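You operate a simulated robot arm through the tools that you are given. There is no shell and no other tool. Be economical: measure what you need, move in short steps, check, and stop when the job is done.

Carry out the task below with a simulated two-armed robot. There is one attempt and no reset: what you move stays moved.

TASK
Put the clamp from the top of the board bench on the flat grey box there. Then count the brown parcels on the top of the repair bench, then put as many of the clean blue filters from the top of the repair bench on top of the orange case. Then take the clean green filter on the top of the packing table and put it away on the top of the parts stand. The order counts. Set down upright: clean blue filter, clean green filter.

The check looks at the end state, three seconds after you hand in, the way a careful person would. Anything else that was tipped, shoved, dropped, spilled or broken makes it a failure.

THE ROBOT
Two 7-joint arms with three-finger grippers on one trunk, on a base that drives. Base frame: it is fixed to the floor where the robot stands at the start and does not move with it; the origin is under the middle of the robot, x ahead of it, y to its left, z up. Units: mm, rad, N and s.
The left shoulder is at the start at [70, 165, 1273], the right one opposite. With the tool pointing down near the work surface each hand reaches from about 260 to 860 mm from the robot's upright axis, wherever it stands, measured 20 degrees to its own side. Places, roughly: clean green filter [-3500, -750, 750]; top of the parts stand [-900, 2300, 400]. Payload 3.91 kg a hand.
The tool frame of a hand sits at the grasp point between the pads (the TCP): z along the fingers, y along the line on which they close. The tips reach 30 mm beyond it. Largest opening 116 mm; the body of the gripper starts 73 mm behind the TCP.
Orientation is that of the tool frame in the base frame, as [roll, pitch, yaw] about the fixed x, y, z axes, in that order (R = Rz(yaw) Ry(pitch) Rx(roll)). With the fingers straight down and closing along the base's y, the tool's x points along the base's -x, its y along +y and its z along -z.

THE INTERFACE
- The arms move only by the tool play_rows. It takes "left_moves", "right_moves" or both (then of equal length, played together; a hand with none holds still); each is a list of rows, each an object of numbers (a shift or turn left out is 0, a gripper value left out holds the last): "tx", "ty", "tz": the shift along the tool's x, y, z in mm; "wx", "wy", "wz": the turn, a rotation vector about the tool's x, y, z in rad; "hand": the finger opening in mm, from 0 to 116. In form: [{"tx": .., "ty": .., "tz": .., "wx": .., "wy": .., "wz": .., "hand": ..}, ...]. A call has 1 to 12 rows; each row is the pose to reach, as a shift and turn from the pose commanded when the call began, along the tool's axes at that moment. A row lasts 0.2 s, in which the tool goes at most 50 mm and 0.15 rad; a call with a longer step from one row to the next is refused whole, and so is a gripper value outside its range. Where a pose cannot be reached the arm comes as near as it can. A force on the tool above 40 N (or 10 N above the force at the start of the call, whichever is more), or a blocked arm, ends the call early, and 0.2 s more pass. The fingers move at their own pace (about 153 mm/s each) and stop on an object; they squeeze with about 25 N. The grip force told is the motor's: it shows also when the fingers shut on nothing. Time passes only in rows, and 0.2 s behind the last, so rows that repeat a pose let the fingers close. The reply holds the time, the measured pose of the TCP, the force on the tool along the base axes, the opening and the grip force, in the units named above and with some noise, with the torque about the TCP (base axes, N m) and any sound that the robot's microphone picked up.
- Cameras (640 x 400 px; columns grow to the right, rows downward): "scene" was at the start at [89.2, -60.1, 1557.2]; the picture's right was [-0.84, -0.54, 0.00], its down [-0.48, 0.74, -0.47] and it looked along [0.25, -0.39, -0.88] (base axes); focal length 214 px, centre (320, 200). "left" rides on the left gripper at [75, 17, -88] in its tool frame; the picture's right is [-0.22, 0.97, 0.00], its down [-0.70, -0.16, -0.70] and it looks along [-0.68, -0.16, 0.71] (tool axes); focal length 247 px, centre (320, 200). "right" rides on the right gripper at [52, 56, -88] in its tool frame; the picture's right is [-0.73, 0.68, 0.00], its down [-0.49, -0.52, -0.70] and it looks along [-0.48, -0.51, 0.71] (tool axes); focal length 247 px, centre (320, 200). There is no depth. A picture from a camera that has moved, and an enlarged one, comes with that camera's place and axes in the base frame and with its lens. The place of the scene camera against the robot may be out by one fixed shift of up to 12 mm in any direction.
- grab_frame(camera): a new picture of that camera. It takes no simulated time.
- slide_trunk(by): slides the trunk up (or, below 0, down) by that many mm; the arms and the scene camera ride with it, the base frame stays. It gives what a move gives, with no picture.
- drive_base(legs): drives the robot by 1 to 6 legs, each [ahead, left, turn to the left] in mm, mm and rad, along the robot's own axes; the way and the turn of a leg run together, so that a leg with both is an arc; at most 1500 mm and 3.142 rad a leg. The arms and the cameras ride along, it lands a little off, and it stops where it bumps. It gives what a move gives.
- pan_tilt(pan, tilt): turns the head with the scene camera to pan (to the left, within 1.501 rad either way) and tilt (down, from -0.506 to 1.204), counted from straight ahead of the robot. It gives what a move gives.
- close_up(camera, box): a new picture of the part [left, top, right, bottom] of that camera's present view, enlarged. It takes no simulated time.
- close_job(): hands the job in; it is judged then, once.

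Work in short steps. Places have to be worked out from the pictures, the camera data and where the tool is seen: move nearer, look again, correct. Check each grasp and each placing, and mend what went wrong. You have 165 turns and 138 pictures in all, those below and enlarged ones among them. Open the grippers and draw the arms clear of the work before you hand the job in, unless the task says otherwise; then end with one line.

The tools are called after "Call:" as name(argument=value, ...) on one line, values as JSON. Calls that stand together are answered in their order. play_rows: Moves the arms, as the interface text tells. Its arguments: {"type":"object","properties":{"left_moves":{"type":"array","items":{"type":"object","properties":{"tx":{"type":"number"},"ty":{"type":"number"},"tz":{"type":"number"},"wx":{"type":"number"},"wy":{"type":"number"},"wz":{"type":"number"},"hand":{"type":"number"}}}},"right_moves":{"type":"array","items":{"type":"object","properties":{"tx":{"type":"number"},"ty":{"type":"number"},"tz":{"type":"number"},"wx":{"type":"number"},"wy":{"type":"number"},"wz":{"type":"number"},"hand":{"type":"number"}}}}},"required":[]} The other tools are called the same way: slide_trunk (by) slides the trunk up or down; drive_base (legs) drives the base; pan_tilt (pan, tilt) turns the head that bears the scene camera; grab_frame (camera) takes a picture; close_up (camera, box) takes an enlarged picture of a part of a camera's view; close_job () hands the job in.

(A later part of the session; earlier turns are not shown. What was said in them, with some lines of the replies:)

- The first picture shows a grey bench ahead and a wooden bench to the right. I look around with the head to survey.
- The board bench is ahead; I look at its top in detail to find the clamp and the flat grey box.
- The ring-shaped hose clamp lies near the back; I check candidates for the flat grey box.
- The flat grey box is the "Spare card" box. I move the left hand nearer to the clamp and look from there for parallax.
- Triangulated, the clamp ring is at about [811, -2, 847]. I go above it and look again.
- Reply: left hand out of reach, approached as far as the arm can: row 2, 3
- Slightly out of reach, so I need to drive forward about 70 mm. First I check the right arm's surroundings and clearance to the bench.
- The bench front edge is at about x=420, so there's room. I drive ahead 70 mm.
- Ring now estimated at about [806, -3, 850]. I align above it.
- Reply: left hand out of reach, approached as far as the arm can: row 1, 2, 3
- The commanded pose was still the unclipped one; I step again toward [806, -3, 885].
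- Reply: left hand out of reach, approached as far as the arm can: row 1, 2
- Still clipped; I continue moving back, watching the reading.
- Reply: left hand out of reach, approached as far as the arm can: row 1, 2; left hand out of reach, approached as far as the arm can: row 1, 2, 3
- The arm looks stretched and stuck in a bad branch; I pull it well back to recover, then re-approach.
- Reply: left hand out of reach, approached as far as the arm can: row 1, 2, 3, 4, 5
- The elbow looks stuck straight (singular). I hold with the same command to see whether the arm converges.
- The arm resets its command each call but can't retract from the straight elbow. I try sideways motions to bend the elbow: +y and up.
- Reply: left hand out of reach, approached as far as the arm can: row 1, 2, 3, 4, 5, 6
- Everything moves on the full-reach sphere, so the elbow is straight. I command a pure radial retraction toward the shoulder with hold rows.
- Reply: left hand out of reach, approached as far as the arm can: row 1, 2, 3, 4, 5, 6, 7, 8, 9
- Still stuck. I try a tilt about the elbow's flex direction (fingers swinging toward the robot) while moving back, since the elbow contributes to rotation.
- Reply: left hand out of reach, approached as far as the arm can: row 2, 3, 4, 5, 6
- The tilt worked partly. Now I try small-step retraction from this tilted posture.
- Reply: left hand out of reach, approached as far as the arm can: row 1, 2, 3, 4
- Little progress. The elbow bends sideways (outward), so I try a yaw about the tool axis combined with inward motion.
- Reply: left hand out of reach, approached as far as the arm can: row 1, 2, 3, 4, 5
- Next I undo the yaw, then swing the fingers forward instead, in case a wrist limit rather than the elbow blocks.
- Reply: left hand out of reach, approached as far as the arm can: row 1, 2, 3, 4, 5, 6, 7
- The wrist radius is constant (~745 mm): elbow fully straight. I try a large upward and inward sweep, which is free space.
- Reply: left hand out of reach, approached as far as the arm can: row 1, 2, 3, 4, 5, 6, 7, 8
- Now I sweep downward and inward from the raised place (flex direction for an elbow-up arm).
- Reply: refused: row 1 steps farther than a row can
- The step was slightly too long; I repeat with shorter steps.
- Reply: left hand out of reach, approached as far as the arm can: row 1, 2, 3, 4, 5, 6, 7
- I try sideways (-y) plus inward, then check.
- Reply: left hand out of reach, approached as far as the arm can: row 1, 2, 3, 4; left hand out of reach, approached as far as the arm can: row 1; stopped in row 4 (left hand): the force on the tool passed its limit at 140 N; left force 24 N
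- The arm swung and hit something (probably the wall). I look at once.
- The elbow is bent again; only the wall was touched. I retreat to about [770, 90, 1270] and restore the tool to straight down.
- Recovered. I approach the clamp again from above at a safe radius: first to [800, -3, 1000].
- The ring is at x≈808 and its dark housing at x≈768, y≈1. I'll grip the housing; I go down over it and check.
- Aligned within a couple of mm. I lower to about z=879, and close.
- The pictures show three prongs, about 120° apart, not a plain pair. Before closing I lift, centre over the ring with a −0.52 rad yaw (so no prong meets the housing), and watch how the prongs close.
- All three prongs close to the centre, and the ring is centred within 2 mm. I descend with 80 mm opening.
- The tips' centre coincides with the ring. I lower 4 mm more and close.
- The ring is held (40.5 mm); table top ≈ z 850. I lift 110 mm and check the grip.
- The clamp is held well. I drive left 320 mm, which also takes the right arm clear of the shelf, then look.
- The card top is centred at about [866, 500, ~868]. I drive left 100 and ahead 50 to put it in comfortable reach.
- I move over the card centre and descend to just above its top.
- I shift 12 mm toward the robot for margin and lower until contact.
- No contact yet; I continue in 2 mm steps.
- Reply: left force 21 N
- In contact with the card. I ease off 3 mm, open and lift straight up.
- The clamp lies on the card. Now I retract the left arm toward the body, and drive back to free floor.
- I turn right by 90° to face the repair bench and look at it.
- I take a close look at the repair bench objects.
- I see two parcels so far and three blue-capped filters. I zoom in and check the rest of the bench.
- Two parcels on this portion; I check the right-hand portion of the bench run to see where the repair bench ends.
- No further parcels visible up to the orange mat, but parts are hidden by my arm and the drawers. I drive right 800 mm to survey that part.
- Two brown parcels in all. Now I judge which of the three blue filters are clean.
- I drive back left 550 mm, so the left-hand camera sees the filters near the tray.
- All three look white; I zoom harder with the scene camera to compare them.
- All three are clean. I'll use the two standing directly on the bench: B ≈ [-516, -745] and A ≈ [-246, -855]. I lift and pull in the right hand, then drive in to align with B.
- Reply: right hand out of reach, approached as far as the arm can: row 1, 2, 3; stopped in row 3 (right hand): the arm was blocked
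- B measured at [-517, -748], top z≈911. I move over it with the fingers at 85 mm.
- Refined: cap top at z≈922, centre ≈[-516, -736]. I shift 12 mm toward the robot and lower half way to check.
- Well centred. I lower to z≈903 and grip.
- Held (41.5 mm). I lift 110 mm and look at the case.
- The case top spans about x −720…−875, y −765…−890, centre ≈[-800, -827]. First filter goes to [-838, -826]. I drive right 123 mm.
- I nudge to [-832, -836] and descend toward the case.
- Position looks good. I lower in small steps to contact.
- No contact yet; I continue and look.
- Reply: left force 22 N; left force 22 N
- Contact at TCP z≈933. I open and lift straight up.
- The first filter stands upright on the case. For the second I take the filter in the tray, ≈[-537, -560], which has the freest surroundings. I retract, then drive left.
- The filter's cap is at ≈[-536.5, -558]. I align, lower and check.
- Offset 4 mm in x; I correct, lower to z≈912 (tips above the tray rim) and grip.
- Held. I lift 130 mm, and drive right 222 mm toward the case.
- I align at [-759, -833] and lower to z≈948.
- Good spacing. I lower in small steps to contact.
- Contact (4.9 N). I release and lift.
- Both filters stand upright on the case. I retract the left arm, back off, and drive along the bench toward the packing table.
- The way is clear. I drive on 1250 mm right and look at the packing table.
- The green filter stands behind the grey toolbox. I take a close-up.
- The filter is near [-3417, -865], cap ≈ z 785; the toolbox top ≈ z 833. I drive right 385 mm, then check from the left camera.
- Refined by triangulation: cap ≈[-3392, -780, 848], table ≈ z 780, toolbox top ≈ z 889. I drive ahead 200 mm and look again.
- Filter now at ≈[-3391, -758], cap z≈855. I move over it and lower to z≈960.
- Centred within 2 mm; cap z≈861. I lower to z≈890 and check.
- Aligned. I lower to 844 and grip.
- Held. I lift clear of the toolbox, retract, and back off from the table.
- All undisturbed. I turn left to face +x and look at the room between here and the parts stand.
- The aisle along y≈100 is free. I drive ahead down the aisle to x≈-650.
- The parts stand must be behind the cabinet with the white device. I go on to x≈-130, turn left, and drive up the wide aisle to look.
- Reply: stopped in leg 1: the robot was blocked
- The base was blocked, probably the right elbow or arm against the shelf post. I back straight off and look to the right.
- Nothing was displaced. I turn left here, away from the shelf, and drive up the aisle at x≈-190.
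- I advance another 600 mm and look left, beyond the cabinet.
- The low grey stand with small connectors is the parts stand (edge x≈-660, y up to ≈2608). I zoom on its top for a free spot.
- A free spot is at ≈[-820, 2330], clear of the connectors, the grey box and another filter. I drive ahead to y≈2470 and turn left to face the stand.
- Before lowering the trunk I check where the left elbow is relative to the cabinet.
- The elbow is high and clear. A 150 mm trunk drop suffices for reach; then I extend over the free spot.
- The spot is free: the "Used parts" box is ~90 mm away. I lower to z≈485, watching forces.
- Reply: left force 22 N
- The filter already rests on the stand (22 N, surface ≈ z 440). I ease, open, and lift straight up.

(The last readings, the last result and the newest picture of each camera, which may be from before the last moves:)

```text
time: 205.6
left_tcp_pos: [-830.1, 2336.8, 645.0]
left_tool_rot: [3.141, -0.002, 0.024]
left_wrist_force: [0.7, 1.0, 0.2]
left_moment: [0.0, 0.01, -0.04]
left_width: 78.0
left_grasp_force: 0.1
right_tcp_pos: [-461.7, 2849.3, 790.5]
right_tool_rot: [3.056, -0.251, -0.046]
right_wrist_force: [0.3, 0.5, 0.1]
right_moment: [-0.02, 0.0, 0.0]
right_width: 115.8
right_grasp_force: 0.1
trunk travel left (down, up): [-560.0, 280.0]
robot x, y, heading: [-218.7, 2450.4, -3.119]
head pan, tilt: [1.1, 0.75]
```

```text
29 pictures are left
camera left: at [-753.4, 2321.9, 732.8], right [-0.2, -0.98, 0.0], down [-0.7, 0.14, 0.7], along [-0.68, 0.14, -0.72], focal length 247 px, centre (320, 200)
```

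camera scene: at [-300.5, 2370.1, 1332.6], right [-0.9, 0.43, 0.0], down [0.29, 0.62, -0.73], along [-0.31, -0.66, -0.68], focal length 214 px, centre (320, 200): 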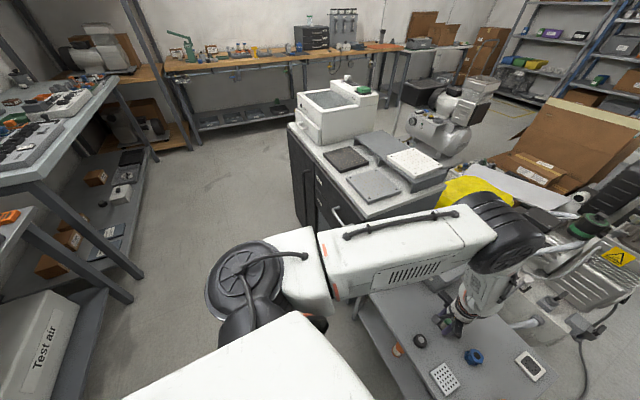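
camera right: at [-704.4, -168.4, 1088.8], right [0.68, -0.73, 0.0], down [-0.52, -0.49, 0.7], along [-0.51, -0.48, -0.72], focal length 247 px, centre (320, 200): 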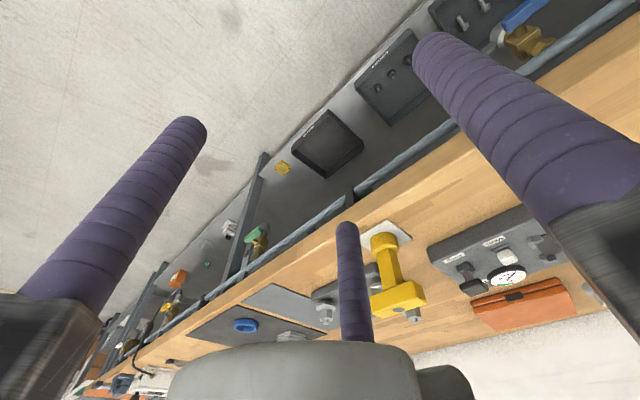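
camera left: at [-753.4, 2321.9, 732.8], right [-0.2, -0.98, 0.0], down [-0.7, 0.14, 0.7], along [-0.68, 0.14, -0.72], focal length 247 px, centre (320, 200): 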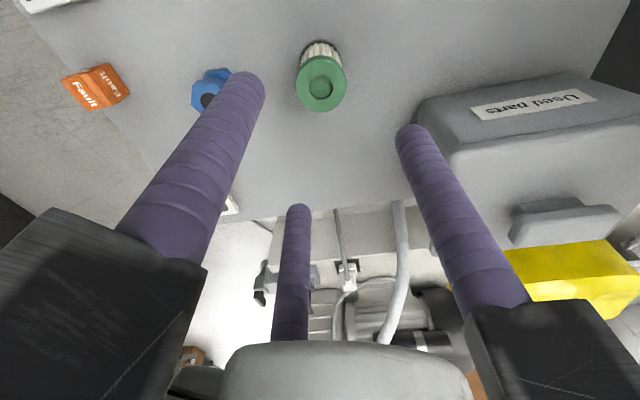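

The green filter stands upright on the stand. I draw the arm up and back, then take a last look.

Call:
play_rows(left_moves=[{"tz": -45}, {"tz": -90}, {"tz": -135}, {"tz": -180}, {"tz": -225}, {"tz": -265}, {"tz": -265, "tx": 45, "ty": 12}, {"tz": -265, "tx": 90, "ty": 24}, {"tz": -265, "tx": 135, "ty": 36}, {"tz": -265, "tx": 180, "ty": 48, "hand": 116}])

Call:
pan_tilt(pan=0.3, tilt=0.8)

Call:
grab_frame(camera="scene")

```text
time: 207.8
left_tcp_pos: [-649.3, 2290.6, 909.9]
left_tool_rot: [-3.14, -0.001, 0.028]
left_wrist_force: [1.1, -0.6, -0.2]
left_moment: [0.03, 0.03, -0.01]
left_width: 116.2
left_grasp_force: 0.1
right_tcp_pos: [-462.0, 2847.3, 793.2]
right_tool_rot: [3.059, -0.252, -0.048]
right_wrist_force: [-0.8, -0.4, 0.2]
right_moment: [0.03, 0.01, 0.03]
right_width: 116.1
right_grasp_force: 0.1
trunk travel left (down, up): [-560.0, 280.0]
robot x, y, heading: [-221.7, 2450.0, -3.111]
head pan, tilt: [1.1, 0.75]
```

```text
time: 209.0
left_tcp_pos: [-649.9, 2293.8, 910.0]
left_tool_rot: [3.136, -0.001, 0.025]
left_wrist_force: [-0.4, 1.0, -0.1]
left_moment: [0.01, -0.01, 0.02]
left_width: 116.0
left_grasp_force: 0.0
right_tcp_pos: [-462.2, 2848.2, 791.2]
right_tool_rot: [3.056, -0.252, -0.046]
right_wrist_force: [0.1, 0.6, 0.4]
right_moment: [-0.04, 0.01, 0.03]
right_width: 116.2
right_grasp_force: 0.0
trunk travel left (down, up): [-560.0, 280.0]
robot x, y, heading: [-222.3, 2451.4, -3.113]
head pan, tilt: [0.3, 0.799]
```

```text
28 pictures are left
camera scene: at [-343.2, 2418.6, 1328.1], right [-0.32, 0.95, 0.0], down [0.68, 0.23, -0.7], along [-0.66, -0.23, -0.72], focal length 214 px, centre (320, 200)
```

scene: 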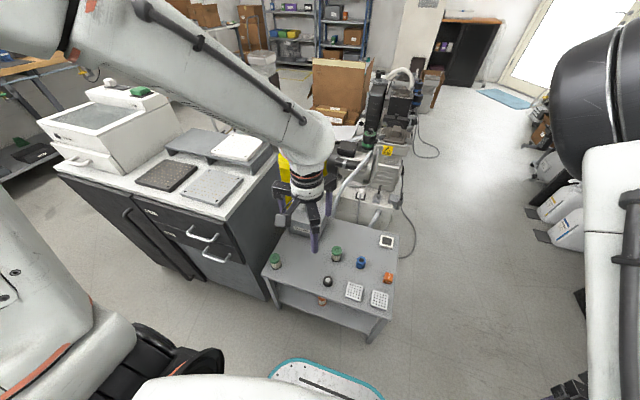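

Everything is in place, the hands are open and clear. I hand the job in.

Call:
close_job()

```text
The job is handed in.
```

The job is handed in: the clamp is on the flat grey "Spare card" box, and I counted two brown parcels, so two clean blue filters stand upright on the orange case (one came from the green tray on the bench). The clean green filter stands upright on the parts stand. Along the way the left gripper pushed into the wall behind the board bench (about 140 N), and the base was stopped once, probably by the right arm meeting the shelf; the pictures taken afterwards showed nothing displaced.
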